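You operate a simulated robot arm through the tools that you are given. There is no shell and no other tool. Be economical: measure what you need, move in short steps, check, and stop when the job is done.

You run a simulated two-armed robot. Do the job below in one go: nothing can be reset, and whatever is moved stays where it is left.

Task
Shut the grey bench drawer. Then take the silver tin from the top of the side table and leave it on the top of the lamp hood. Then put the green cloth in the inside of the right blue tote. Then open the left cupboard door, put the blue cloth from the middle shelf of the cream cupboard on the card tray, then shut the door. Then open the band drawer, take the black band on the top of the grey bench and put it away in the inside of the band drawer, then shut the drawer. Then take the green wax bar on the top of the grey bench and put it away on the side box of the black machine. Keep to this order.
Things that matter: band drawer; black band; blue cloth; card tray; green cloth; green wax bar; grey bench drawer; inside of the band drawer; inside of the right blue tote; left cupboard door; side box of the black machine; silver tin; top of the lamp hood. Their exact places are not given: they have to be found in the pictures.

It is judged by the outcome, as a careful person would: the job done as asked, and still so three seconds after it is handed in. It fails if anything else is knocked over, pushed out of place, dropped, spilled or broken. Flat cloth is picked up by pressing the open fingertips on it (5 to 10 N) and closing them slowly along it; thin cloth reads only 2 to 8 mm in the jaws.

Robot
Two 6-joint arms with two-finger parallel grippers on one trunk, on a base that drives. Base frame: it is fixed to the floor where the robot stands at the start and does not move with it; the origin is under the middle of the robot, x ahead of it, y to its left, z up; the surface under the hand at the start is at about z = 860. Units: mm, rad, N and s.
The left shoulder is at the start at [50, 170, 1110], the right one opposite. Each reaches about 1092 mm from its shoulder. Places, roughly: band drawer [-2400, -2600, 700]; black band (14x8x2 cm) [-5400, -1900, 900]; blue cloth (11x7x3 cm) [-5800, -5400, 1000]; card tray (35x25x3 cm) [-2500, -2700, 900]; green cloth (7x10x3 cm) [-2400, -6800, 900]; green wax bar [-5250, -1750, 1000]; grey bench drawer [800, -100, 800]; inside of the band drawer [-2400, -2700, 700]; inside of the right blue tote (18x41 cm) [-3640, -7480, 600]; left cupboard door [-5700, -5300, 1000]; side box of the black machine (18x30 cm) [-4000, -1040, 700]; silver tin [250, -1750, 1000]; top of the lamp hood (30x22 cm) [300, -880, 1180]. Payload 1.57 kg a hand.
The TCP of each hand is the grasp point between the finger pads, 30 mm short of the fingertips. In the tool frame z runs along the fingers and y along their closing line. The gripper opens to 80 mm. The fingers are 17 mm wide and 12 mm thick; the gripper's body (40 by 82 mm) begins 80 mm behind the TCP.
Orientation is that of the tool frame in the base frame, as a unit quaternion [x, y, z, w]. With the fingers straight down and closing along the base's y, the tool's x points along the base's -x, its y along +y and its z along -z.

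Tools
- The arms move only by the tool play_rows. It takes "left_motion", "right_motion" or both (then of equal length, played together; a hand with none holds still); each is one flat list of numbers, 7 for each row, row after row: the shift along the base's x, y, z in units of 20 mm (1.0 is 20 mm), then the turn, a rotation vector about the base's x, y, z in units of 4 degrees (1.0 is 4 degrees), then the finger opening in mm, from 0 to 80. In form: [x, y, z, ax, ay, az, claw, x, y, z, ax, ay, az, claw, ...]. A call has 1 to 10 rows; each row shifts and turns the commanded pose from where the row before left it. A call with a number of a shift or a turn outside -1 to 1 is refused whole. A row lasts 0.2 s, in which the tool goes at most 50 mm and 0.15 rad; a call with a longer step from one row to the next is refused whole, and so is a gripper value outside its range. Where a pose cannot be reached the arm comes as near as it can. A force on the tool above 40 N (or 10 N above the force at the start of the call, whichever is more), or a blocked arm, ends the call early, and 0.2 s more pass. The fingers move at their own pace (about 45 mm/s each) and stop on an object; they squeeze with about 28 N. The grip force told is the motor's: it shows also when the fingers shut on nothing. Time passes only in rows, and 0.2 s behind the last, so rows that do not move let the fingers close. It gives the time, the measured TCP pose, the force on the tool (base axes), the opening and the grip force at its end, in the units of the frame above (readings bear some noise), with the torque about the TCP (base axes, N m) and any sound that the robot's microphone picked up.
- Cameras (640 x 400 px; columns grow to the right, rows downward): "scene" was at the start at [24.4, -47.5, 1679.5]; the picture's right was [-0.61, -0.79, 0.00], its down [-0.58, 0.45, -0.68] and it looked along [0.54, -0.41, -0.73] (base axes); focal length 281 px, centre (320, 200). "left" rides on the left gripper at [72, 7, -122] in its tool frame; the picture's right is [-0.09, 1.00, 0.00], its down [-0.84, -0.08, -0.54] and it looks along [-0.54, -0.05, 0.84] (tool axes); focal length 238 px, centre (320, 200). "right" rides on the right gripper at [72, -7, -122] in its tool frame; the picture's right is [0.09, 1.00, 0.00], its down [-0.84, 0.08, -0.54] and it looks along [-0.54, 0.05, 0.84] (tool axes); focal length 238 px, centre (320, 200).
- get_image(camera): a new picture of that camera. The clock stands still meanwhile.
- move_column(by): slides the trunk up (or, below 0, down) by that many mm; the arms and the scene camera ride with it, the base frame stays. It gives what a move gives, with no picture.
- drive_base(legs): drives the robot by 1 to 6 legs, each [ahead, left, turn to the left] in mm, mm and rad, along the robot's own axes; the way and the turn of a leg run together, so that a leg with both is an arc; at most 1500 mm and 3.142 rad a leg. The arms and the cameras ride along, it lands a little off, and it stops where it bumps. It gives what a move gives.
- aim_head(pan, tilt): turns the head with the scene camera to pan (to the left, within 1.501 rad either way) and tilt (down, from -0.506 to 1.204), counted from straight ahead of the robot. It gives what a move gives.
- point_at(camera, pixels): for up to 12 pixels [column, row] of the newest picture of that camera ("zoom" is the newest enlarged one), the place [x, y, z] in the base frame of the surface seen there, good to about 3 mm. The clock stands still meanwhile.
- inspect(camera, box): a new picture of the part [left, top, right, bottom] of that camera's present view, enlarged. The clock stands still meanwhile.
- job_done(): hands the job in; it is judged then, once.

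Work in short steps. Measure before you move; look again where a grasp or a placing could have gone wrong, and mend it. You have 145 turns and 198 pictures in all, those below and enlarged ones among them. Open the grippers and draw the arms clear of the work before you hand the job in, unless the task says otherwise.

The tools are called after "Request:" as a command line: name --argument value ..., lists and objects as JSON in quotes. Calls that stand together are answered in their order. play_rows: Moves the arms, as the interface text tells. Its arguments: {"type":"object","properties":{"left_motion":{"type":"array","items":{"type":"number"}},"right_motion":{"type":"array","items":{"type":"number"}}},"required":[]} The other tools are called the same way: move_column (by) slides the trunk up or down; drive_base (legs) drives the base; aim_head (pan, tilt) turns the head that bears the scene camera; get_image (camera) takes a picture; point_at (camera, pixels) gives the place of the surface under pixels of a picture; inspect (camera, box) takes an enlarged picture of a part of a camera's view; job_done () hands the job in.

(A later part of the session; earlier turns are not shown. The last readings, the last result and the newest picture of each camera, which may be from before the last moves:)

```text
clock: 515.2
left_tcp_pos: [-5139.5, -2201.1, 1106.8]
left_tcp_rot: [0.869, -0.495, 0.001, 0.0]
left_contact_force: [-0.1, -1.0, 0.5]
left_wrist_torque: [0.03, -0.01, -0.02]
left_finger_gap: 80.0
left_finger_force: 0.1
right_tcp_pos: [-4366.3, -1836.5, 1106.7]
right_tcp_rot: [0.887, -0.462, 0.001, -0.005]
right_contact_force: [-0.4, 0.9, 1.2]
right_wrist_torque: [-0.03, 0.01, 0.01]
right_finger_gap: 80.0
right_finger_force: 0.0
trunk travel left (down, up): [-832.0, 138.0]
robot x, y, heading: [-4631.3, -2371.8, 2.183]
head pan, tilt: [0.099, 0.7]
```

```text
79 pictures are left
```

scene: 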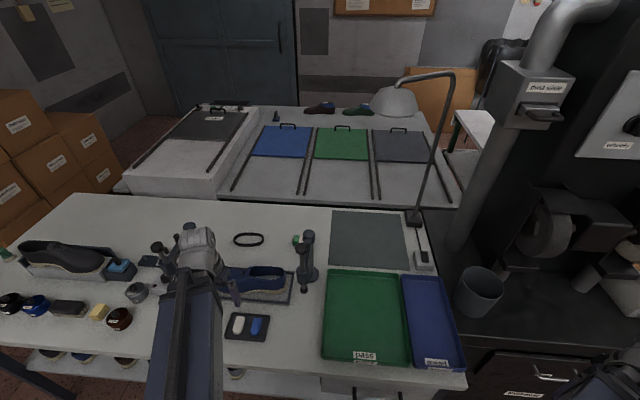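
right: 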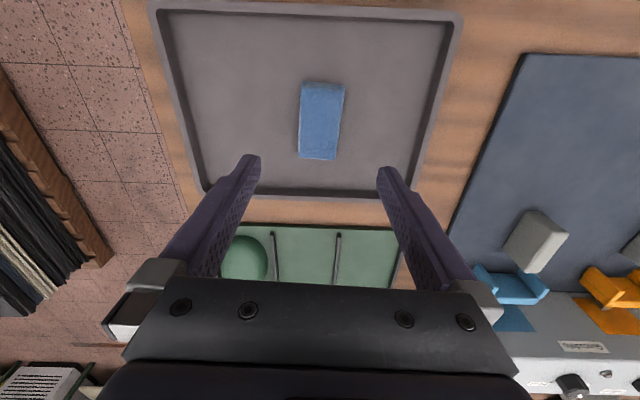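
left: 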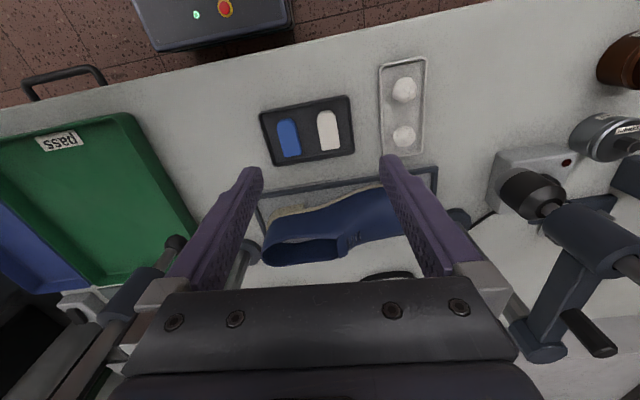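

The hand is in the corridor between the two stands (a=-92). I move straight in 18 rows towards the band's right end.

Request:
play_rows --left_motion '[-0.737, 0.965, 0, 0, 0, 0, 80, -0.737, 0.965, 0, 0, 0, 0, 80, -0.737, 0.965, 0, 0, 0, 0, 80, -0.737, 0.965, 0, 0, 0, 0, 80, -0.737, 0.965, 0, 0, 0, 0, 80, -0.737, 0.965, 0, 0, 0, 0, 80, -0.737, 0.965, 0, 0, 0, 0, 80, -0.737, 0.965, 0, 0, 0, 0, 80, -0.737, 0.965, 0, 0, 0, 0, 80]'

Request:
play_rows --left_motion '[-0.737, 0.965, 0, 0, 0, 0, 60, -0.737, 0.965, 0, 0, 0, 0, 60, -0.737, 0.965, 0, 0, 0, 0, 60, -0.737, 0.965, 0, 0, 0, 0, 60, -0.737, 0.965, 0, 0, 0, 0, 60, -0.737, 0.965, 0, 0, 0, 0, 60, -0.737, 0.965, 0, 0, 0, 0, 60, -0.737, 0.965, 0, 0, 0, 0, 60, -0.737, 0.965, 0, 0, 0, 0, 60]'

Request:
get_image --camera "left"

Request:
get_image --camera "scene"

```text
clock: 517.2
left_tcp_pos: [-5271.4, -2025.4, 1106.0]
left_tcp_rot: [0.869, -0.495, 0.001, 0.0]
left_contact_force: [0.2, -0.4, -0.5]
left_wrist_torque: [-0.02, 0.0, -0.04]
left_finger_gap: 79.9
left_finger_force: 0.1
left hand out of reach, approached as far as the arm can: row 8
right_tcp_pos: [-4365.7, -1836.0, 1105.5]
right_tcp_rot: [0.886, -0.463, 0.0, -0.005]
right_contact_force: [0.0, -0.4, 0.8]
right_wrist_torque: [0.01, 0.03, -0.03]
right_finger_gap: 80.0
right_finger_force: 0.1
trunk travel left (down, up): [-832.0, 138.0]
robot x, y, heading: [-4632.3, -2369.1, 2.186]
head pan, tilt: [0.099, 0.7]
```

```text
clock: 519.2
left_tcp_pos: [-5405.1, -1852.7, 1104.4]
left_tcp_rot: [0.869, -0.494, 0.002, -0.001]
left_contact_force: [0.4, 0.1, 0.5]
left_wrist_torque: [-0.01, -0.02, 0.0]
left_finger_gap: 59.9
left_finger_force: 0.0
left hand out of reach, approached as far as the arm can: row 3
right_tcp_pos: [-4366.6, -1837.0, 1106.1]
right_tcp_rot: [0.887, -0.462, 0.001, -0.004]
right_contact_force: [-0.8, 0.7, 0.6]
right_wrist_torque: [-0.02, 0.02, 0.0]
right_finger_gap: 79.7
right_finger_force: 0.1
trunk travel left (down, up): [-832.0, 138.0]
robot x, y, heading: [-4635.6, -2370.6, 2.183]
head pan, tilt: [0.099, 0.7]
```

```text
78 pictures are left
```

left: 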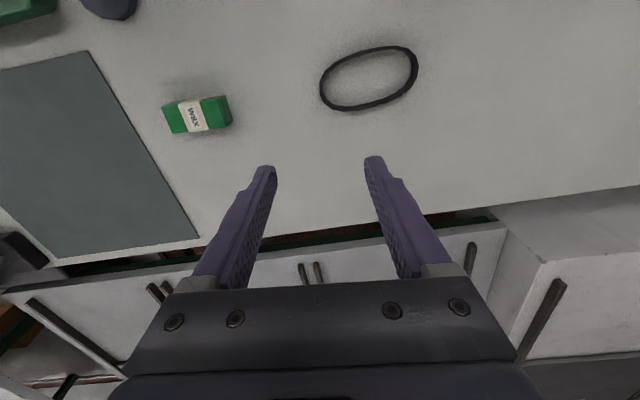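

```text
77 pictures are left
```

scene: 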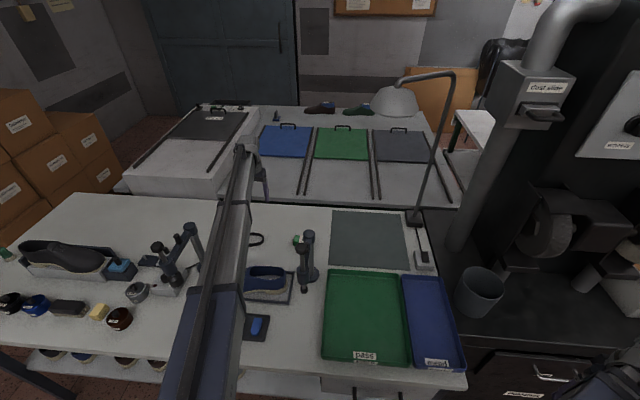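

I measure the band precisely from the left camera and the forearm's line relative to the left stand.

Request:
point_at --camera "left" --pixels '[[322, 88], [416, 70], [375, 49], [365, 105], [325, 75], [330, 102], [195, 112], [170, 115], [228, 110]]'

Request:
point_at --camera "scene" --pixels '[[240, 190], [232, 230], [222, 270], [213, 310], [190, 240], [192, 228], [160, 255]]'

```text
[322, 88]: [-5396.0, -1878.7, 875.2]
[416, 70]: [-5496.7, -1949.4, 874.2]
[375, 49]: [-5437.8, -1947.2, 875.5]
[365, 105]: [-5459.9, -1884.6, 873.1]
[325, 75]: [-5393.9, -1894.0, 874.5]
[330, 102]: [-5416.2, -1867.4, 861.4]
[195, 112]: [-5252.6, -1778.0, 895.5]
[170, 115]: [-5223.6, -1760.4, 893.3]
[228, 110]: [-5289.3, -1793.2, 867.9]
```

```text
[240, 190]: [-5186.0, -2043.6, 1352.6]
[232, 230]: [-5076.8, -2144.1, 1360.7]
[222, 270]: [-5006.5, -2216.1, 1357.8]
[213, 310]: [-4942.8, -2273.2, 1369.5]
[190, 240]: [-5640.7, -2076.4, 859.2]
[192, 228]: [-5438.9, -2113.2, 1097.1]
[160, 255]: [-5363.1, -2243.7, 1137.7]
```

The band's right end is at (-5397,-1882), top z=875 on the bench 858. I move the hand there with 44 mm opening and lower to straddle the end.

Request:
play_rows --left_motion '[0.17, -0.75, 0, 0, 0, 0, 44, 0.17, -0.75, 0, 0, 0, 0, 44, 0, 0, 0, 0, 0, 0, 44]'

Request:
move_column --by -170

Request:
get_image --camera "left"

Request:
get_image --camera "scene"

```text
clock: 520.0
left_tcp_pos: [-5397.4, -1885.3, 1105.8]
left_tcp_rot: [0.869, -0.495, 0.002, 0.001]
left_contact_force: [-0.3, 0.2, 0.0]
left_wrist_torque: [0.01, 0.0, 0.01]
left_finger_gap: 43.9
left_finger_force: 0.1
right_tcp_pos: [-4365.6, -1836.4, 1106.3]
right_tcp_rot: [0.887, -0.462, 0.0, -0.004]
right_contact_force: [-0.2, 0.6, 0.6]
right_wrist_torque: [-0.03, -0.03, 0.01]
right_finger_gap: 80.1
right_finger_force: 0.1
trunk travel left (down, up): [-832.0, 138.0]
robot x, y, heading: [-4630.4, -2369.9, 2.186]
head pan, tilt: [0.099, 0.7]
```

```text
clock: 521.9
left_tcp_pos: [-5397.7, -1884.8, 935.9]
left_tcp_rot: [0.869, -0.495, 0.0, 0.0]
left_contact_force: [1.0, 0.3, 0.3]
left_wrist_torque: [-0.04, -0.02, 0.02]
left_finger_gap: 44.0
left_finger_force: 0.1
right_tcp_pos: [-4364.2, -1835.5, 936.6]
right_tcp_rot: [0.887, -0.462, 0.0, -0.005]
right_contact_force: [-0.8, 0.5, -0.5]
right_wrist_torque: [0.01, 0.0, 0.01]
right_finger_gap: 80.0
right_finger_force: 0.0
trunk travel left (down, up): [-662.0, 308.0]
robot x, y, heading: [-4634.8, -2366.6, 2.182]
head pan, tilt: [0.099, 0.7]
```

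```text
76 pictures are left
```

left: 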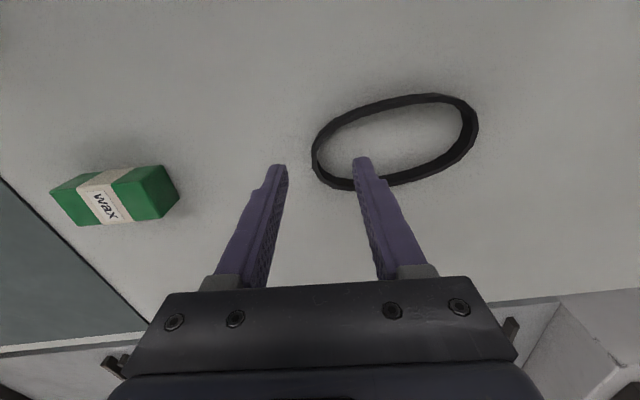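

```text
75 pictures are left
```

scene: 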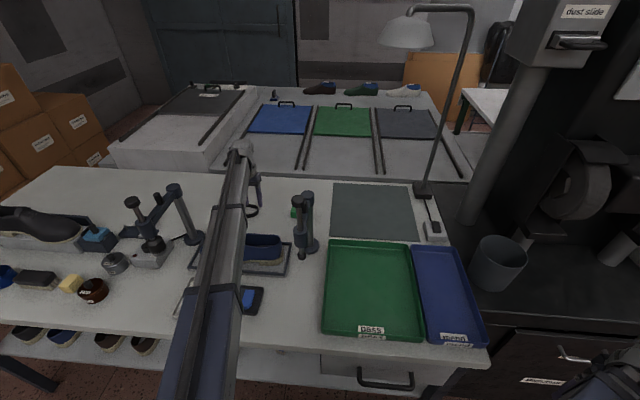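

The end of the ring lies between the fingers. I lower 45 mm and close.

Request:
move_column --by -44

Request:
play_rows --left_motion '[0, 0, 0, 0, 0, 0, 34, 0, 0, 0, 0, 0, 0, 24, 0, 0, 0, 0, 0, 0, 14, 0, 0, 0, 0, 0, 0, 4, 0, 0, 0, 0, 0, 0, 0, 0, 0, 0, 0, 0, 0, 0]'

Request:
get_image --camera "left"

```text
clock: 522.8
left_tcp_pos: [-5396.2, -1883.4, 892.6]
left_tcp_rot: [0.869, -0.495, 0.001, -0.001]
left_contact_force: [0.1, -0.3, 0.3]
left_wrist_torque: [0.01, 0.01, 0.06]
left_finger_gap: 43.8
left_finger_force: 0.0
right_tcp_pos: [-4365.3, -1835.7, 891.6]
right_tcp_rot: [0.886, -0.463, 0.001, -0.005]
right_contact_force: [-0.1, -0.4, -0.6]
right_wrist_torque: [-0.01, 0.02, 0.01]
right_finger_gap: 79.8
right_finger_force: 0.0
trunk travel left (down, up): [-618.0, 352.0]
robot x, y, heading: [-4632.1, -2366.5, 2.184]
head pan, tilt: [0.099, 0.7]
```

```text
clock: 524.2
left_tcp_pos: [-5397.8, -1883.4, 893.1]
left_tcp_rot: [0.869, -0.495, 0.001, -0.001]
left_contact_force: [0.5, 0.7, -0.3]
left_wrist_torque: [-0.01, -0.03, 0.01]
left_finger_gap: 6.1
left_finger_force: 25.9
right_tcp_pos: [-4366.2, -1836.2, 892.1]
right_tcp_rot: [0.887, -0.462, 0.001, -0.004]
right_contact_force: [-0.5, -0.2, 1.3]
right_wrist_torque: [0.02, 0.02, -0.02]
right_finger_gap: 79.9
right_finger_force: 0.0
trunk travel left (down, up): [-618.0, 352.0]
robot x, y, heading: [-4629.8, -2369.3, 2.184]
head pan, tilt: [0.099, 0.7]
```

```text
74 pictures are left
```

left: 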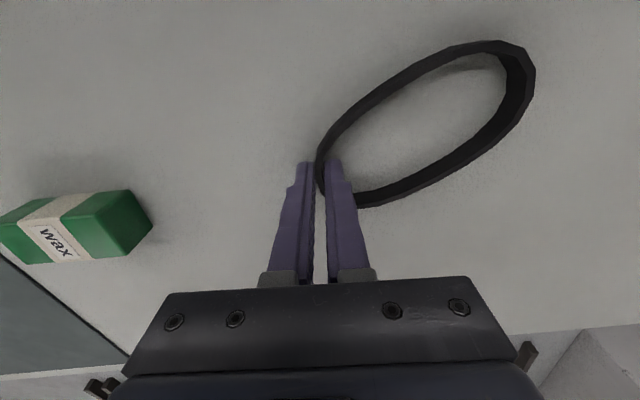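

Held (6 mm). I raise fully above the stands and withdraw along the corridor.

Request:
move_column --by 350

Request:
play_rows --left_motion '[0.737, -0.965, 0, 0, 0, 0, 0, 0.737, -0.965, 0, 0, 0, 0, 0, 0.737, -0.965, 0, 0, 0, 0, 0, 0.737, -0.965, 0, 0, 0, 0, 0, 0.737, -0.965, 0, 0, 0, 0, 0, 0.737, -0.965, 0, 0, 0, 0, 0, 0.737, -0.965, 0, 0, 0, 0, 0, 0.737, -0.965, 0, 0, 0, 0, 0, 0.737, -0.965, 0, 0, 0, 0, 0, 0.737, -0.965, 0, 0, 0, 0, 0]'

Request:
get_image --camera "left"

```text
clock: 527.6
left_tcp_pos: [-5396.9, -1883.6, 1242.3]
left_tcp_rot: [0.869, -0.495, 0.001, -0.001]
left_contact_force: [-0.1, 0.3, -1.0]
left_wrist_torque: [0.01, -0.02, -0.02]
left_finger_gap: 5.8
left_finger_force: 25.2
right_tcp_pos: [-4366.2, -1835.8, 1242.9]
right_tcp_rot: [0.887, -0.463, 0.0, -0.005]
right_contact_force: [-0.3, -0.2, -0.1]
right_wrist_torque: [0.0, -0.02, 0.01]
right_finger_gap: 79.8
right_finger_force: 0.0
trunk travel left (down, up): [-968.0, 2.0]
robot x, y, heading: [-4629.3, -2366.6, 2.186]
head pan, tilt: [0.099, 0.7]
```

```text
clock: 529.8
left_tcp_pos: [-5249.5, -2077.4, 1243.1]
left_tcp_rot: [0.869, -0.495, 0.002, 0.0]
left_contact_force: [-0.2, 0.1, 0.1]
left_wrist_torque: [0.0, -0.06, -0.01]
left_finger_gap: 5.8
left_finger_force: 25.6
right_tcp_pos: [-4365.1, -1837.1, 1241.8]
right_tcp_rot: [0.887, -0.462, 0.0, -0.005]
right_contact_force: [0.4, 0.3, 0.2]
right_wrist_torque: [0.0, -0.03, -0.02]
right_finger_gap: 80.0
right_finger_force: 0.1
trunk travel left (down, up): [-968.0, 2.0]
robot x, y, heading: [-4634.1, -2369.4, 2.184]
head pan, tilt: [0.099, 0.7]
```

```text
73 pictures are left
```

left: 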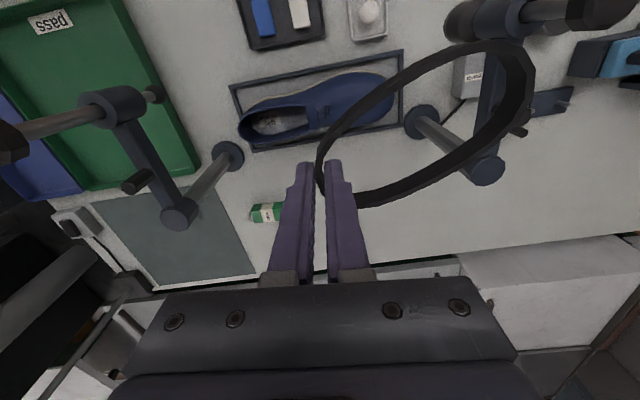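

The band hangs free above the stands. I back off, turn round and return to the open drawer.

Request:
drive_base --legs '[[-450, 0, 0], [0, 0, -1.565], [0, 0, -1.564], [0, 1265, 0]]'

Request:
aim_head --pan 0.2 --tilt 0.8

Request:
get_image --camera "scene"

Request:
get_image --camera "left"

```text
clock: 546.0
left_tcp_pos: [-2740.3, -2236.6, 1242.8]
left_tcp_rot: [0.477, 0.879, 0.0, -0.001]
left_contact_force: [0.2, -0.1, 0.6]
left_wrist_torque: [-0.02, 0.02, 0.0]
left_finger_gap: 5.7
left_finger_force: 26.1
right_tcp_pos: [-3613.9, -2512.5, 1243.1]
right_tcp_rot: [0.444, 0.896, -0.004, 0.0]
right_contact_force: [-0.3, -0.2, -0.1]
right_wrist_torque: [0.01, 0.0, -0.02]
right_finger_gap: 80.2
right_finger_force: 0.1
trunk travel left (down, up): [-968.0, 2.0]
robot x, y, heading: [-3370.6, -1970.0, -0.913]
head pan, tilt: [0.099, 0.7]
```

```text
clock: 546.7
left_tcp_pos: [-2742.2, -2237.6, 1242.2]
left_tcp_rot: [0.477, 0.879, 0.0, -0.002]
left_contact_force: [-0.5, 0.7, -0.6]
left_wrist_torque: [-0.02, -0.01, 0.01]
left_finger_gap: 5.9
left_finger_force: 25.6
right_tcp_pos: [-3613.3, -2513.2, 1241.8]
right_tcp_rot: [0.444, 0.896, -0.004, 0.0]
right_contact_force: [0.2, 0.6, 0.5]
right_wrist_torque: [0.02, -0.02, -0.01]
right_finger_gap: 79.9
right_finger_force: 0.0
trunk travel left (down, up): [-968.0, 2.0]
robot x, y, heading: [-3372.2, -1964.6, -0.913]
head pan, tilt: [0.201, 0.799]
```

```text
72 pictures are left
```

scene: 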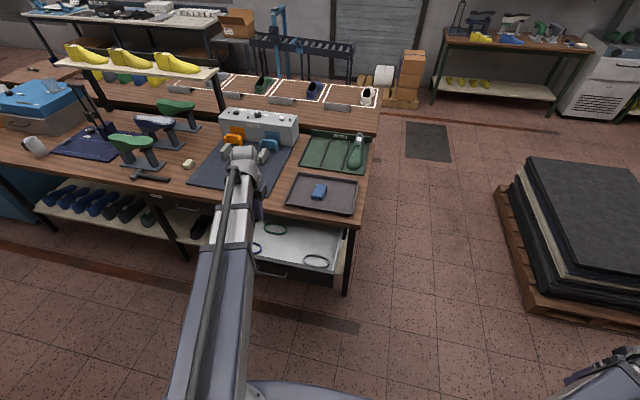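

```text
71 pictures are left
```

left: 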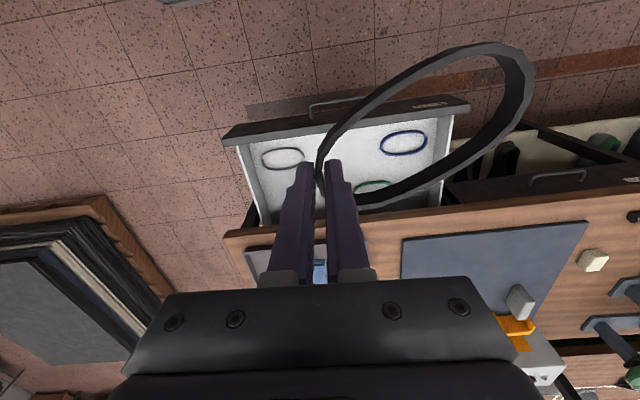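

I drive 150 mm ahead and extend the arm the rest, to bring the band over the free space in the drawer.

Request:
drive_base --legs '[[150, 0, 0]]'

Request:
play_rows --left_motion '[0.49, -0.87, 0, 0, 0, 0, 0, 0.49, -0.87, 0, 0, 0, 0, 0, 0.49, -0.87, 0, 0, 0, 0, 0, 0.49, -0.87, 0, 0, 0, 0, 0, 0.49, -0.87, 0, 0, 0, 0, 0]'

Request:
move_column --by -330

Request:
get_image --camera "left"

Request:
get_image --camera "scene"

```text
clock: 548.1
left_tcp_pos: [-2648.9, -2359.8, 1241.8]
left_tcp_rot: [0.477, 0.879, 0.0, -0.002]
left_contact_force: [-0.1, -0.1, -1.7]
left_wrist_torque: [0.01, 0.01, 0.01]
left_finger_gap: 6.0
left_finger_force: 25.7
right_tcp_pos: [-3521.8, -2634.8, 1241.0]
right_tcp_rot: [0.444, 0.896, -0.005, 0.0]
right_contact_force: [0.2, -1.4, 0.3]
right_wrist_torque: [0.01, 0.0, -0.02]
right_finger_gap: 79.9
right_finger_force: 0.1
trunk travel left (down, up): [-968.0, 2.0]
robot x, y, heading: [-3281.1, -2090.7, -0.914]
head pan, tilt: [0.201, 0.799]
```

```text
clock: 549.3
left_tcp_pos: [-2599.6, -2444.9, 1242.0]
left_tcp_rot: [0.477, 0.879, 0.0, -0.001]
left_contact_force: [0.2, 0.7, -0.4]
left_wrist_torque: [-0.02, 0.02, 0.01]
left_finger_gap: 5.7
left_finger_force: 25.6
right_tcp_pos: [-3522.4, -2633.4, 1242.5]
right_tcp_rot: [0.445, 0.896, -0.004, 0.0]
right_contact_force: [0.1, 0.2, -0.2]
right_wrist_torque: [0.02, 0.02, -0.02]
right_finger_gap: 80.1
right_finger_force: 0.0
trunk travel left (down, up): [-968.0, 2.0]
robot x, y, heading: [-3283.8, -2092.1, -0.916]
head pan, tilt: [0.201, 0.799]
```

```text
clock: 552.5
left_tcp_pos: [-2599.9, -2444.3, 913.4]
left_tcp_rot: [0.477, 0.879, 0.0, -0.002]
left_contact_force: [0.2, 0.1, 0.6]
left_wrist_torque: [-0.01, 0.0, -0.01]
left_finger_gap: 5.9
left_finger_force: 25.8
right_tcp_pos: [-3522.9, -2633.0, 911.8]
right_tcp_rot: [0.445, 0.896, -0.005, -0.001]
right_contact_force: [0.8, -0.2, -0.6]
right_wrist_torque: [-0.01, -0.02, -0.01]
right_finger_gap: 79.7
right_finger_force: 0.2
trunk travel left (down, up): [-638.0, 332.0]
robot x, y, heading: [-3278.1, -2090.0, -0.92]
head pan, tilt: [0.201, 0.799]
```

```text
70 pictures are left
```

left: 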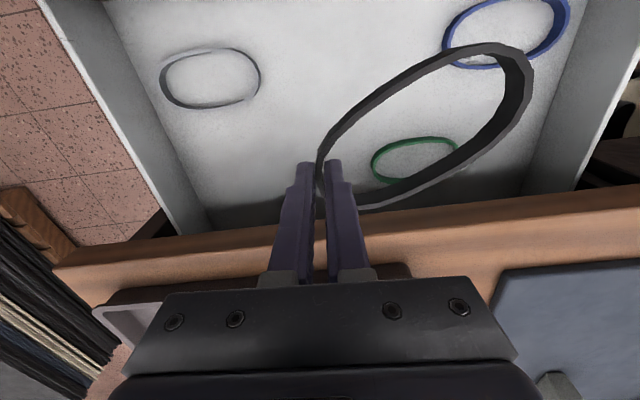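

```text
69 pictures are left
```

scene: 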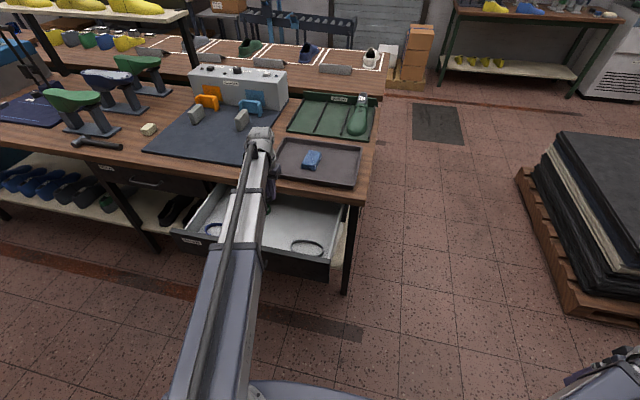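

I measure the green, blue and white bands and table edge to be sure the black one comes down free.

Request:
point_at --camera "left" --pixels '[[373, 165], [410, 140], [448, 40], [470, 66], [259, 75], [245, 100], [300, 130], [400, 110], [250, 240], [330, 80], [525, 75]]'

```text
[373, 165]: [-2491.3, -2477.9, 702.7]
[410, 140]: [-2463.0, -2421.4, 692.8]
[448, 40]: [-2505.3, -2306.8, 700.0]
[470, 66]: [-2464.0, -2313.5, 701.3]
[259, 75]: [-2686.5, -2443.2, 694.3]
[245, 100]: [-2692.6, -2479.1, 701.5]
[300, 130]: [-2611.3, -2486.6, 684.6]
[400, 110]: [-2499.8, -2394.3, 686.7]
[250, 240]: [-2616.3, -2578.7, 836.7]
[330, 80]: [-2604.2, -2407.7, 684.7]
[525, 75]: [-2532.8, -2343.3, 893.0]
```

All clear. I lower to TCP 722 and release.

Request:
move_column --by -150

Request:
move_column --by -41

Request:
play_rows --left_motion '[0, 0, 0, 0, 0, 0, 14, 0, 0, 0, 0, 0, 0, 24, 0, 0, 0, 0, 0, 0, 24]'

Request:
get_image --camera "left"

```text
clock: 554.3
left_tcp_pos: [-2600.4, -2444.1, 763.3]
left_tcp_rot: [0.478, 0.879, 0.001, -0.002]
left_contact_force: [0.7, -0.7, -0.4]
left_wrist_torque: [-0.02, 0.01, 0.01]
left_finger_gap: 5.9
left_finger_force: 26.0
right_tcp_pos: [-3523.2, -2632.8, 763.2]
right_tcp_rot: [0.445, 0.896, -0.004, 0.0]
right_contact_force: [-0.7, 0.3, 0.0]
right_wrist_torque: [-0.01, 0.02, -0.04]
right_finger_gap: 80.1
right_finger_force: 0.1
trunk travel left (down, up): [-488.0, 482.0]
robot x, y, heading: [-3276.6, -2090.0, -0.913]
head pan, tilt: [0.201, 0.799]
```

```text
clock: 555.1
left_tcp_pos: [-2600.7, -2443.8, 721.8]
left_tcp_rot: [0.477, 0.879, 0.0, -0.002]
left_contact_force: [-0.7, 0.4, -0.1]
left_wrist_torque: [0.01, 0.0, 0.0]
left_finger_gap: 5.8
left_finger_force: 25.8
right_tcp_pos: [-3523.1, -2634.2, 721.3]
right_tcp_rot: [0.445, 0.896, -0.005, 0.0]
right_contact_force: [0.2, 0.1, -0.9]
right_wrist_torque: [0.05, -0.01, -0.05]
right_finger_gap: 80.0
right_finger_force: 0.0
trunk travel left (down, up): [-447.0, 523.0]
robot x, y, heading: [-3280.9, -2090.4, -0.917]
head pan, tilt: [0.201, 0.799]
```

```text
clock: 555.9
left_tcp_pos: [-2601.0, -2444.3, 722.1]
left_tcp_rot: [0.477, 0.879, 0.0, -0.002]
left_contact_force: [0.6, -0.3, 0.1]
left_wrist_torque: [0.02, 0.02, 0.03]
left_finger_gap: 24.1
left_finger_force: 0.0
right_tcp_pos: [-3523.7, -2632.6, 721.8]
right_tcp_rot: [0.444, 0.896, -0.004, 0.0]
right_contact_force: [0.9, -0.7, 0.0]
right_wrist_torque: [-0.01, -0.02, 0.01]
right_finger_gap: 80.0
right_finger_force: 0.0
trunk travel left (down, up): [-447.0, 523.0]
robot x, y, heading: [-3278.6, -2091.1, -0.915]
head pan, tilt: [0.201, 0.799]
```

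```text
68 pictures are left
```

left: 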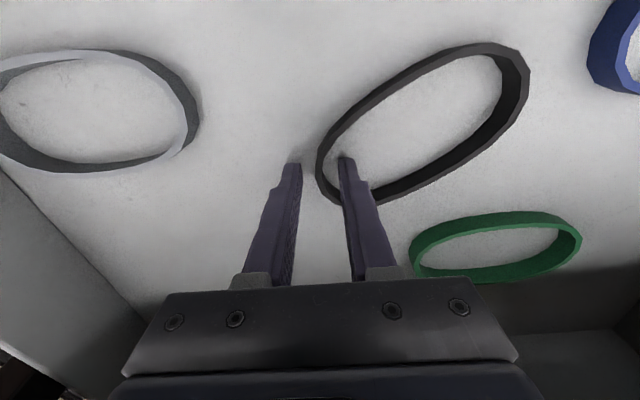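

The black band lies in the drawer by itself. I raise the hand and bring it, closed, out in front of the drawer handle.

Request:
move_column --by 140

Request:
play_rows --left_motion '[-0.48, 0.945, 0, 0, 0, 0, 0, -0.48, 0.945, 0, 0, 0, 0, 0, -0.48, 0.945, 0, 0, 0, 0, 0, -0.48, 0.945, 0, 0, 0, 0, 0, -0.48, 0.945, 0, 0, 0, 0, 0, -0.48, 0.945, 0, 0, 0, 0, 0, -0.48, 0.945, 0, 0, 0, 0, 0, -0.48, 0.945, 0, 0, 0, 0, 0, -0.48, 0.945, 0, 0, 0, 0, 0, -0.48, 0.945, 0, 0, 0, 0, 0]'

Request:
play_rows --left_motion '[-0.48, 0.945, 0, 0, 0, 0, 0, -0.48, 0.945, 0, 0, 0, 0, 0]'

Request:
get_image --camera "left"

```text
clock: 557.6
left_tcp_pos: [-2599.5, -2444.1, 860.9]
left_tcp_rot: [0.477, 0.879, 0.0, -0.002]
left_contact_force: [-0.5, -0.3, -0.1]
left_wrist_torque: [0.0, -0.05, 0.02]
left_finger_gap: 24.0
left_finger_force: 0.1
right_tcp_pos: [-3523.6, -2632.3, 861.0]
right_tcp_rot: [0.444, 0.896, -0.005, -0.001]
right_contact_force: [0.0, 0.2, -0.1]
right_wrist_torque: [0.0, -0.01, 0.01]
right_finger_gap: 79.9
right_finger_force: 0.1
trunk travel left (down, up): [-587.0, 383.0]
robot x, y, heading: [-3277.1, -2090.0, -0.916]
head pan, tilt: [0.201, 0.799]
```

```text
clock: 559.8
left_tcp_pos: [-2697.4, -2254.1, 861.1]
left_tcp_rot: [0.476, 0.879, 0.0, -0.001]
left_contact_force: [0.1, -0.4, -0.7]
left_wrist_torque: [-0.01, 0.01, 0.01]
left_finger_gap: 0.1
left_finger_force: 21.3
right_tcp_pos: [-3522.9, -2633.7, 860.8]
right_tcp_rot: [0.444, 0.896, -0.005, 0.0]
right_contact_force: [0.2, 0.7, 0.5]
right_wrist_torque: [0.02, 0.0, -0.02]
right_finger_gap: 79.9
right_finger_force: 0.0
trunk travel left (down, up): [-587.0, 383.0]
robot x, y, heading: [-3276.8, -2089.5, -0.915]
head pan, tilt: [0.201, 0.799]
```

```text
clock: 560.4
left_tcp_pos: [-2716.0, -2215.5, 861.0]
left_tcp_rot: [0.477, 0.879, 0.0, -0.002]
left_contact_force: [-0.1, -0.4, -0.3]
left_wrist_torque: [0.03, 0.02, 0.0]
left_finger_gap: 0.0
left_finger_force: 21.3
right_tcp_pos: [-3522.3, -2633.6, 862.1]
right_tcp_rot: [0.445, 0.896, -0.005, -0.001]
right_contact_force: [0.8, 0.0, 0.3]
right_wrist_torque: [-0.02, -0.01, -0.01]
right_finger_gap: 80.1
right_finger_force: 0.1
trunk travel left (down, up): [-587.0, 383.0]
robot x, y, heading: [-3277.9, -2088.4, -0.917]
head pan, tilt: [0.201, 0.799]
```

```text
67 pictures are left
```

left: 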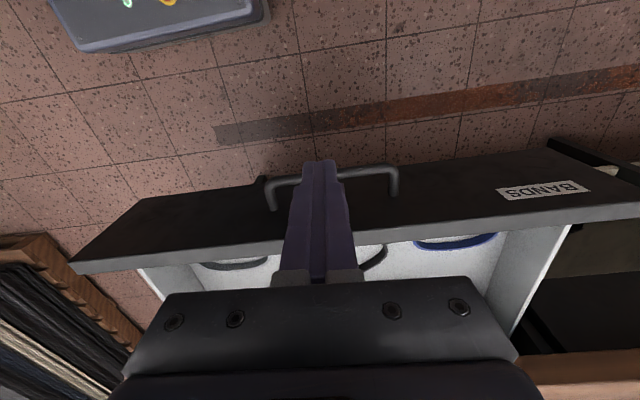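

I check the bar's place relative to the tips.

Request:
point_at --camera "left" --pixels '[[285, 181], [375, 168], [270, 195], [395, 182]]'

```text
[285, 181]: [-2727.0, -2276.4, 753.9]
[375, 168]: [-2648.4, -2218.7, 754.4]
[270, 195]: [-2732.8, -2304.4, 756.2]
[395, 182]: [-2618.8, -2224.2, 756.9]
```

The tips are 27 mm in front of the bar and centred. I lower and push the drawer in.

Request:
move_column --by -90

Request:
play_rows --left_motion '[0.53, -0.73, 0, 0, 0, 0, 0, 0.53, -0.73, 0, 0, 0, 0, 0, 0.53, -0.73, 0, 0, 0, 0, 0, 0.53, -0.73, 0, 0, 0, 0, 0, 0.53, -0.73, 0, 0, 0, 0, 0, 0.53, -0.73, 0, 0, 0, 0, 0, 0.53, -0.73, 0, 0, 0, 0, 0, 0.53, -0.73, 0, 0, 0, 0, 0, 0.53, -0.73, 0, 0, 0, 0, 0, 0.53, -0.73, 0, 0, 0, 0, 0]'

Request:
play_rows --left_motion '[0.53, -0.73, 0, 0, 0, 0, 0, 0.53, -0.73, 0, 0, 0, 0, 0, 0.53, -0.73, 0, 0, 0, 0, 0, 0.53, -0.73, 0, 0, 0, 0, 0, 0.4, -0.55, 0, 0, 0, 0, 0, 0.3, -0.41, 0, 0, 0, 0, 0, 0.3, -0.41, 0, 0, 0, 0, 0, 0.3, -0.41, 0, 0, 0, 0, 0]'

Request:
get_image --camera "left"

```text
clock: 561.6
left_tcp_pos: [-2716.8, -2215.4, 771.7]
left_tcp_rot: [0.477, 0.879, 0.0, -0.002]
left_contact_force: [-0.2, 0.3, -0.9]
left_wrist_torque: [0.04, 0.01, -0.01]
left_finger_gap: 0.1
left_finger_force: 21.1
right_tcp_pos: [-3521.8, -2632.6, 770.8]
right_tcp_rot: [0.445, 0.896, -0.005, -0.001]
right_contact_force: [-0.4, 0.2, -0.5]
right_wrist_torque: [-0.02, -0.02, 0.03]
right_finger_gap: 80.0
right_finger_force: 0.0
trunk travel left (down, up): [-497.0, 473.0]
robot x, y, heading: [-3279.9, -2089.0, -0.921]
head pan, tilt: [0.201, 0.799]
```

```text
clock: 563.8
left_tcp_pos: [-2609.1, -2360.8, 771.3]
left_tcp_rot: [0.477, 0.879, 0.0, -0.002]
left_contact_force: [0.4, 0.4, -0.6]
left_wrist_torque: [0.0, -0.04, 0.01]
left_finger_gap: 0.0
left_finger_force: 21.5
right_tcp_pos: [-3522.0, -2631.6, 771.8]
right_tcp_rot: [0.445, 0.896, -0.005, -0.001]
right_contact_force: [-0.6, 0.8, 0.6]
right_wrist_torque: [0.0, -0.04, -0.02]
right_finger_gap: 80.2
right_finger_force: 0.0
trunk travel left (down, up): [-497.0, 473.0]
robot x, y, heading: [-3276.2, -2089.7, -0.913]
head pan, tilt: [0.201, 0.799]
```

```text
clock: 565.6
left_tcp_pos: [-2541.7, -2456.7, 771.1]
left_tcp_rot: [0.477, 0.879, 0.001, -0.001]
left_contact_force: [0.3, -0.2, 0.9]
left_wrist_torque: [-0.02, -0.01, 0.01]
left_finger_gap: 0.2
left_finger_force: 22.1
right_tcp_pos: [-3522.1, -2632.7, 770.9]
right_tcp_rot: [0.444, 0.896, -0.004, 0.0]
right_contact_force: [0.0, 0.8, -0.1]
right_wrist_torque: [0.0, -0.01, -0.02]
right_finger_gap: 79.9
right_finger_force: 0.1
trunk travel left (down, up): [-497.0, 473.0]
robot x, y, heading: [-3276.8, -2089.2, -0.917]
head pan, tilt: [0.201, 0.799]
```

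```text
66 pictures are left
```

left: 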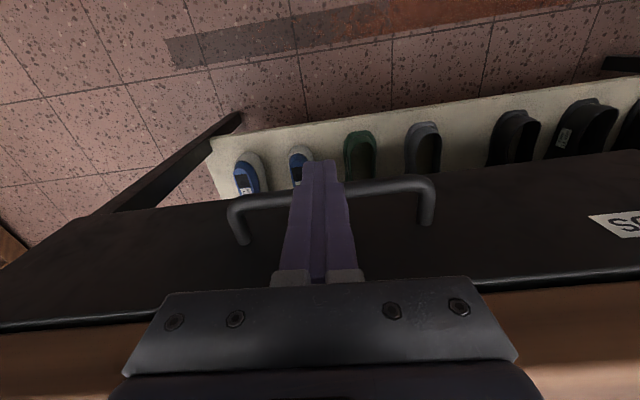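

About 10 mm left. I press on until it stops.

Request:
play_rows --left_motion '[0.2, -0.28, 0, 0, 0, 0, 0, 0.2, -0.28, 0, 0, 0, 0, 0, 0.2, -0.28, 0, 0, 0, 0, 0, 0.2, -0.28, 0, 0, 0, 0, 0, 0.2, -0.28, 0, 0, 0, 0, 0]'

Request:
get_image --camera "left"

Request:
point_at --camera "left" --pixels '[[260, 203], [390, 186], [470, 240], [180, 270]]'

```text
clock: 566.6
left_tcp_pos: [-2531.3, -2469.5, 771.3]
left_tcp_rot: [0.475, 0.88, 0.003, -0.008]
left_contact_force: [-3.3, 1.8, -1.2]
left_wrist_torque: [0.1, 0.0, 0.03]
left_finger_gap: 0.0
left_finger_force: 21.5
right_tcp_pos: [-3524.0, -2634.1, 771.2]
right_tcp_rot: [0.444, 0.896, -0.005, 0.0]
right_contact_force: [-0.1, 0.0, -0.3]
right_wrist_torque: [0.01, -0.04, 0.03]
right_finger_gap: 80.0
right_finger_force: 0.2
trunk travel left (down, up): [-497.0, 473.0]
robot x, y, heading: [-3279.0, -2089.3, -0.916]
head pan, tilt: [0.201, 0.799]
stopped in row 4 (left hand): the force on the tool passed its limit at 45 N (the readings are from after the stop); the commanded pose is now the measured one
```

```text
65 pictures are left
```

left: 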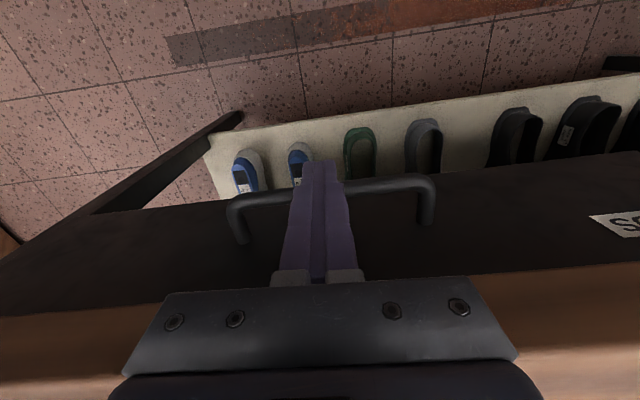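

```text
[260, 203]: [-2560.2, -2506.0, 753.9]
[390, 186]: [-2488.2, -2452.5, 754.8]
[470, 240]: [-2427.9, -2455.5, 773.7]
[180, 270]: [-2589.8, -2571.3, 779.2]
```

The drawer is fully shut (bar back at its first place). I withdraw, raise, turn the left hand 90° for the wax bar, and drive back to the grey bench.

Request:
play_rows --left_motion '[-0.55, 0.76, 0, 0, 0, 0, 0, -0.55, 0.76, 0, 0, 0, 0, 0, -0.55, 0.76, 0, 0, 0, 0, 0, -0.55, 0.76, 0, 0, 0, 0, 0, -0.55, 0.76, 0, 0, 0, 0, 0, -0.55, 0.76, 0, 0, 0, 0, 0]'

Request:
move_column --by 395

Request:
play_rows --left_motion '[0, 0, 0, 0, 0, -1, 80, 0, 0, 0, 0, 0, -1, 80, 0, 0, 0, 0, 0, -1, 80, 0, 0, 0, 0, 0, -1, 80, 0, 0, 0, 0, 0, -1, 80, 0, 0, 0, 0, 0, -1, 80, 0, 0, 0, 0, 0, -1, 80, 0, 0, 0, 0, 0, -1, 80, 0, 0, 0, 0, 0, -1, 80, 0, 0, 0, 0, 0, -1, 80]'

Request:
play_rows --left_motion '[0, 0, 0, 0, 0, -1, 80, 0, 0, 0, 0, 0, -1, 80, 0, 0, 0, 0, 0, -1, 80, 0, 0, 0, 0, 0, -1, 80, 0, 0, 0, 0, 0, -1, 80, 0, 0, 0, 0, 0, -1, 80, 0, 0, 0, 0, 0, -1, 80, 0, 0, 0, 0, 0, -1, 80, 0, 0, 0, 0, 0, -1, 80, 0, 0, 0, 0, 0, -1, 80]'

Request:
drive_base --legs '[[-170, 0, 0], [0, -1265, 0], [0, 0, 1.56], [0, 0, 1.556]]'

Request:
aim_head --pan 0 --tilt 0.7

Request:
get_image --camera "scene"

```text
clock: 568.0
left_tcp_pos: [-2598.2, -2377.1, 771.3]
left_tcp_rot: [0.476, 0.879, 0.002, -0.007]
left_contact_force: [0.7, 0.1, -0.1]
left_wrist_torque: [-0.02, 0.01, 0.01]
left_finger_gap: 0.2
left_finger_force: 21.3
right_tcp_pos: [-3521.7, -2633.4, 771.3]
right_tcp_rot: [0.445, 0.895, -0.005, 0.0]
right_contact_force: [0.7, 0.2, -0.1]
right_wrist_torque: [0.02, 0.01, -0.03]
right_finger_gap: 80.0
right_finger_force: 0.0
trunk travel left (down, up): [-497.0, 473.0]
robot x, y, heading: [-3278.1, -2089.6, -0.922]
head pan, tilt: [0.201, 0.799]
```

```text
clock: 571.8
left_tcp_pos: [-2597.0, -2377.4, 1166.8]
left_tcp_rot: [0.475, 0.88, 0.003, -0.007]
left_contact_force: [0.1, -0.2, 0.5]
left_wrist_torque: [0.01, -0.04, 0.0]
left_finger_gap: 0.1
left_finger_force: 21.5
right_tcp_pos: [-3522.5, -2633.5, 1165.7]
right_tcp_rot: [0.444, 0.896, -0.005, 0.0]
right_contact_force: [0.5, -0.5, -0.5]
right_wrist_torque: [-0.03, -0.01, 0.0]
right_finger_gap: 80.0
right_finger_force: 0.0
trunk travel left (down, up): [-892.0, 78.0]
robot x, y, heading: [-3275.1, -2089.8, -0.916]
head pan, tilt: [0.201, 0.799]
```

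```text
clock: 574.0
left_tcp_pos: [-2596.5, -2379.4, 1166.3]
left_tcp_rot: [0.748, 0.663, 0.004, -0.007]
left_contact_force: [0.1, -1.2, 0.1]
left_wrist_torque: [0.01, 0.01, 0.02]
left_finger_gap: 80.2
left_finger_force: 0.1
right_tcp_pos: [-3523.8, -2632.8, 1166.7]
right_tcp_rot: [0.444, 0.896, -0.005, -0.001]
right_contact_force: [0.4, -0.1, -0.1]
right_wrist_torque: [0.02, 0.0, -0.01]
right_finger_gap: 80.0
right_finger_force: 0.0
trunk travel left (down, up): [-892.0, 78.0]
robot x, y, heading: [-3278.9, -2091.8, -0.913]
head pan, tilt: [0.201, 0.799]
```

```text
clock: 576.2
left_tcp_pos: [-2597.5, -2377.7, 1166.5]
left_tcp_rot: [0.93, 0.367, 0.007, -0.004]
left_contact_force: [-0.3, 1.0, -0.2]
left_wrist_torque: [0.03, 0.02, -0.01]
left_finger_gap: 80.0
left_finger_force: 0.1
right_tcp_pos: [-3522.0, -2633.5, 1166.7]
right_tcp_rot: [0.445, 0.896, -0.005, 0.0]
right_contact_force: [1.0, -0.2, -0.1]
right_wrist_torque: [0.01, 0.04, -0.01]
right_finger_gap: 80.0
right_finger_force: 0.1
trunk travel left (down, up): [-892.0, 78.0]
robot x, y, heading: [-3273.1, -2090.1, -0.917]
head pan, tilt: [0.201, 0.799]
```

```text
clock: 591.2
left_tcp_pos: [-5065.6, -2369.0, 1166.3]
left_tcp_rot: [-0.328, 0.945, -0.005, -0.007]
left_contact_force: [0.5, 0.0, 0.2]
left_wrist_torque: [0.01, -0.01, -0.02]
left_finger_gap: 80.1
left_finger_force: 0.1
right_tcp_pos: [-4121.8, -2192.3, 1166.2]
right_tcp_rot: [0.876, -0.482, 0.001, -0.006]
right_contact_force: [0.4, -0.1, 0.7]
right_wrist_torque: [0.02, 0.0, 0.03]
right_finger_gap: 80.0
right_finger_force: 0.2
trunk travel left (down, up): [-892.0, 78.0]
robot x, y, heading: [-4410.2, -2714.1, 2.14]
head pan, tilt: [0.201, 0.799]
```

```text
clock: 592.0
left_tcp_pos: [-5065.8, -2370.6, 1168.0]
left_tcp_rot: [-0.327, 0.945, -0.004, -0.007]
left_contact_force: [-0.6, -0.4, -0.9]
left_wrist_torque: [-0.05, -0.03, -0.03]
left_finger_gap: 80.1
left_finger_force: 0.0
right_tcp_pos: [-4122.5, -2192.2, 1166.8]
right_tcp_rot: [0.876, -0.482, 0.001, -0.004]
right_contact_force: [0.8, 0.2, -0.2]
right_wrist_torque: [0.0, -0.01, -0.01]
right_finger_gap: 80.1
right_finger_force: 0.1
trunk travel left (down, up): [-892.0, 78.0]
robot x, y, heading: [-4410.8, -2713.7, 2.14]
head pan, tilt: [0.0, 0.7]
```

```text
64 pictures are left
```

scene: 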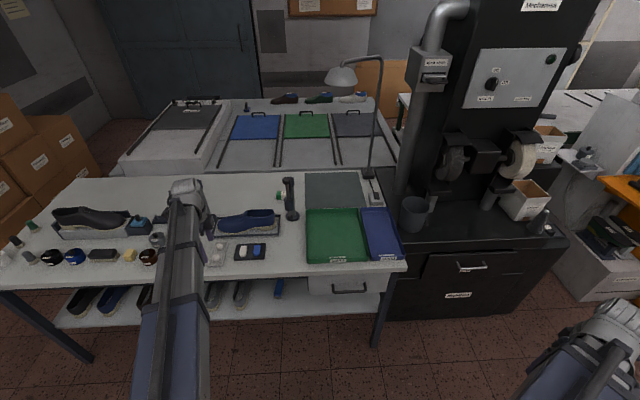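

I raise fully (clear of the 1200 mm stands), square up, drive up to the bench, and move the left hand towards the wax bar.

Request:
move_column --by 77

Request:
drive_base --legs '[[0, -48, 0.059], [415, 0, 0]]'

Request:
play_rows --left_motion '[0.17, 0.96, 0, 0, 0, 0, 80, 0.17, 0.96, 0, 0, 0, 0, 80, 0.17, 0.96, 0, 0, 0, 0, 80, 0.17, 0.96, 0, 0, 0, 0, 80, 0.17, 0.96, 0, 0, 0, 0, 80, 0.17, 0.96, 0, 0, 0, 0, 80, 0.17, 0.96, 0, 0, 0, 0, 80, 0.17, 0.96, 0, 0, 0, 0, 80, 0.17, 0.96, 0, 0, 0, 0, 80, 0.17, 0.96, 0, 0, 0, 0, 80]'

Request:
get_image --camera "left"

Request:
get_image --camera "scene"

```text
clock: 593.1
left_tcp_pos: [-5064.3, -2369.2, 1243.6]
left_tcp_rot: [-0.328, 0.945, -0.004, -0.007]
left_contact_force: [-0.1, 0.5, 0.0]
left_wrist_torque: [0.02, -0.06, -0.02]
left_finger_gap: 80.1
left_finger_force: 0.2
right_tcp_pos: [-4122.5, -2191.8, 1242.9]
right_tcp_rot: [0.876, -0.482, 0.001, -0.005]
right_contact_force: [-0.2, -0.3, 0.3]
right_wrist_torque: [-0.04, 0.02, 0.04]
right_finger_gap: 79.7
right_finger_force: 0.1
trunk travel left (down, up): [-969.0, 1.0]
robot x, y, heading: [-4410.6, -2712.8, 2.144]
head pan, tilt: [0.0, 0.7]
```

```text
clock: 596.1
left_tcp_pos: [-5290.4, -2060.9, 1242.5]
left_tcp_rot: [-0.361, 0.932, -0.004, -0.007]
left_contact_force: [-1.0, 0.7, 0.6]
left_wrist_torque: [-0.05, 0.01, -0.06]
left_finger_gap: 80.1
left_finger_force: 0.0
right_tcp_pos: [-4361.1, -1819.4, 1244.6]
right_tcp_rot: [0.892, -0.452, 0.001, -0.004]
right_contact_force: [0.0, 0.4, -0.2]
right_wrist_torque: [-0.01, 0.02, 0.01]
right_finger_gap: 80.0
right_finger_force: 0.1
trunk travel left (down, up): [-969.0, 1.0]
robot x, y, heading: [-4610.6, -2361.5, 2.209]
head pan, tilt: [0.0, 0.7]
```

```text
clock: 598.3
left_tcp_pos: [-5256.8, -1869.0, 1244.3]
left_tcp_rot: [-0.361, 0.933, -0.005, -0.006]
left_contact_force: [-0.3, 0.2, -0.1]
left_wrist_torque: [0.0, 0.01, 0.01]
left_finger_gap: 80.0
left_finger_force: 0.0
right_tcp_pos: [-4360.7, -1819.5, 1243.0]
right_tcp_rot: [0.893, -0.451, 0.0, -0.005]
right_contact_force: [-0.1, -0.6, -0.3]
right_wrist_torque: [0.03, -0.01, 0.02]
right_finger_gap: 80.0
right_finger_force: 0.1
trunk travel left (down, up): [-969.0, 1.0]
robot x, y, heading: [-4611.9, -2361.0, 2.216]
head pan, tilt: [0.0, 0.7]
```

```text
63 pictures are left
```

left: 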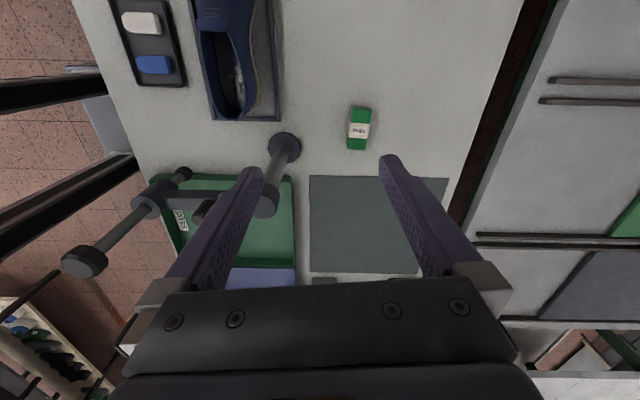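

```text
62 pictures are left
```

scene: 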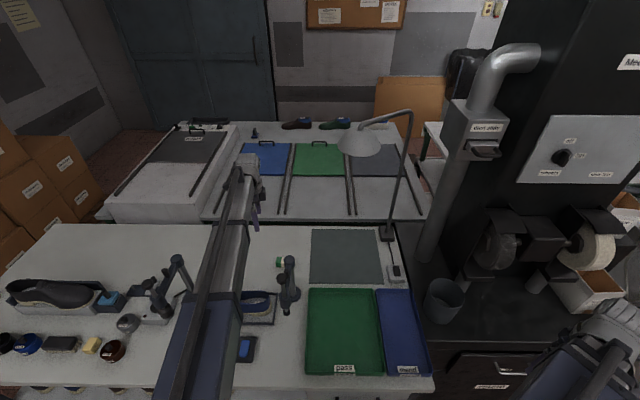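

The wax bar shows at (358,128), its long side across the closing line. I measure it.

Request:
point_at --camera "left" --pixels '[[352, 113], [368, 113], [350, 145], [365, 147], [358, 128], [285, 150], [265, 205]]'

Request:
point_at --camera "scene" --pixels '[[240, 190], [228, 240], [215, 290], [200, 340], [290, 262], [287, 300]]'

```text
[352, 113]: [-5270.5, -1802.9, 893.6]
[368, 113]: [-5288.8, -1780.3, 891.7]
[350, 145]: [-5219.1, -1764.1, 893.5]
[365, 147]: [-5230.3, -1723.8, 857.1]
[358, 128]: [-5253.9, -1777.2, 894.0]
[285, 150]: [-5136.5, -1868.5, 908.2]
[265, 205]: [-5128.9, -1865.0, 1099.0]
```

```text
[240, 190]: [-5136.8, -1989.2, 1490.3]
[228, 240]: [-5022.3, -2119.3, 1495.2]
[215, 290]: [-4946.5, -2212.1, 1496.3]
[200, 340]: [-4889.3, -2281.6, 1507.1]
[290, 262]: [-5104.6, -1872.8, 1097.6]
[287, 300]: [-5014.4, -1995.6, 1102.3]
```

With the arm straight back from there it would hit the right stand when lowered. I shift the robot 270 mm left so that the arm comes in obliquely, and bring the hand back over the wax bar.

Request:
drive_base --legs '[[0, 270, -0.015], [15, 0, 0]]'

Request:
play_rows --left_motion '[0.89, 0.98, 0, 0, 0, 0, 80, 0.89, 0.98, 0, 0, 0, 0, 80, 0.89, 0.98, 0, 0, 0, 0, 80, 0.89, 0.98, 0, 0, 0, 0, 80, 0.89, 0.98, 0, 0, 0, 0, 80, 0.89, 0.98, 0, 0, 0, 0, 80, 0.89, 0.98, 0, 0, 0, 0, 80, 0.89, 0.98, 0, 0, 0, 0, 80, 0.89, 0.98, 0, 0, 0, 0, 80, 0.89, 0.98, 0, 0, 0, 0, 80]'

```text
clock: 600.6
left_tcp_pos: [-5471.8, -2006.2, 1244.3]
left_tcp_rot: [-0.352, 0.936, -0.005, -0.008]
left_contact_force: [0.0, -0.1, -0.3]
left_wrist_torque: [-0.01, -0.01, 0.04]
left_finger_gap: 80.2
left_finger_force: 0.1
right_tcp_pos: [-4576.7, -1972.2, 1242.6]
right_tcp_rot: [0.888, -0.46, 0.001, -0.005]
right_contact_force: [0.1, -0.7, -0.7]
right_wrist_torque: [0.04, 0.01, -0.04]
right_finger_gap: 80.2
right_finger_force: 0.1
trunk travel left (down, up): [-969.0, 1.0]
robot x, y, heading: [-4838.6, -2509.7, 2.194]
head pan, tilt: [0.0, 0.7]
```

```text
clock: 602.8
left_tcp_pos: [-5293.9, -1806.8, 1243.5]
left_tcp_rot: [-0.352, 0.936, -0.005, -0.006]
left_contact_force: [0.1, 0.8, 0.1]
left_wrist_torque: [0.02, 0.03, -0.04]
left_finger_gap: 79.9
left_finger_force: 0.0
right_tcp_pos: [-4576.6, -1972.0, 1242.7]
right_tcp_rot: [0.888, -0.459, 0.001, -0.004]
right_contact_force: [-0.1, 0.0, -0.1]
right_wrist_torque: [-0.04, 0.0, -0.02]
right_finger_gap: 80.2
right_finger_force: 0.1
trunk travel left (down, up): [-969.0, 1.0]
robot x, y, heading: [-4839.4, -2507.4, 2.19]
head pan, tilt: [0.0, 0.7]
```

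The robot is placed as planned. I finish centring over the wax bar, (-5254,-1772), and check both views.

Request:
play_rows --left_motion '[0.665, 0.58, 0, 0, 0, 0, 70, 0.665, 0.58, 0, 0, 0, 0, 60, 0.665, 0.58, 0, 0, 0, 0, 56, 0, 0, 0, 0, 0, 0, 56]'

Request:
get_image --camera "left"

Request:
get_image --camera "scene"

Request:
point_at --camera "scene" --pixels '[[300, 160], [290, 200], [280, 240], [270, 280], [255, 330]]'

```text
clock: 603.8
left_tcp_pos: [-5255.9, -1773.0, 1244.4]
left_tcp_rot: [-0.352, 0.936, -0.005, -0.006]
left_contact_force: [-0.1, 0.2, -0.1]
left_wrist_torque: [-0.03, -0.02, -0.02]
left_finger_gap: 56.0
left_finger_force: 0.1
right_tcp_pos: [-4578.0, -1972.6, 1244.0]
right_tcp_rot: [0.888, -0.459, 0.001, -0.004]
right_contact_force: [-0.2, 0.2, -0.3]
right_wrist_torque: [-0.01, 0.02, 0.02]
right_finger_gap: 80.0
right_finger_force: 0.0
trunk travel left (down, up): [-969.0, 1.0]
robot x, y, heading: [-4841.0, -2505.0, 2.187]
head pan, tilt: [0.0, 0.7]
```

```text
61 pictures are left
```

left: 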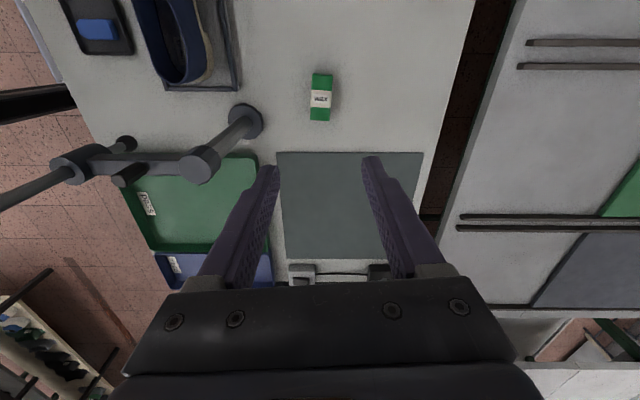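

```text
60 pictures are left
```

scene: 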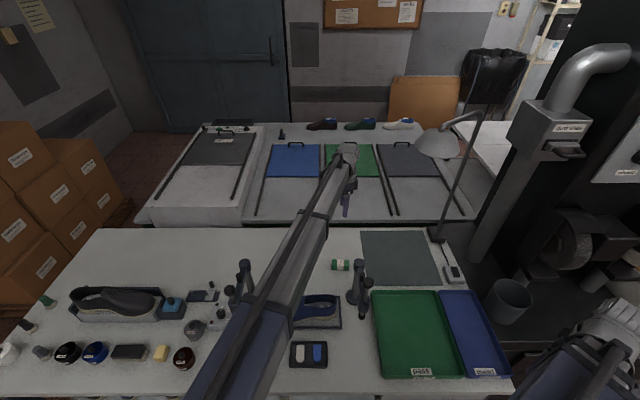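

```text
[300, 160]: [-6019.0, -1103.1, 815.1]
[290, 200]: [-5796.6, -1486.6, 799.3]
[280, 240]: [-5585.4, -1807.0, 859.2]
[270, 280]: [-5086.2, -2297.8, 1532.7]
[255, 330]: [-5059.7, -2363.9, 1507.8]
```

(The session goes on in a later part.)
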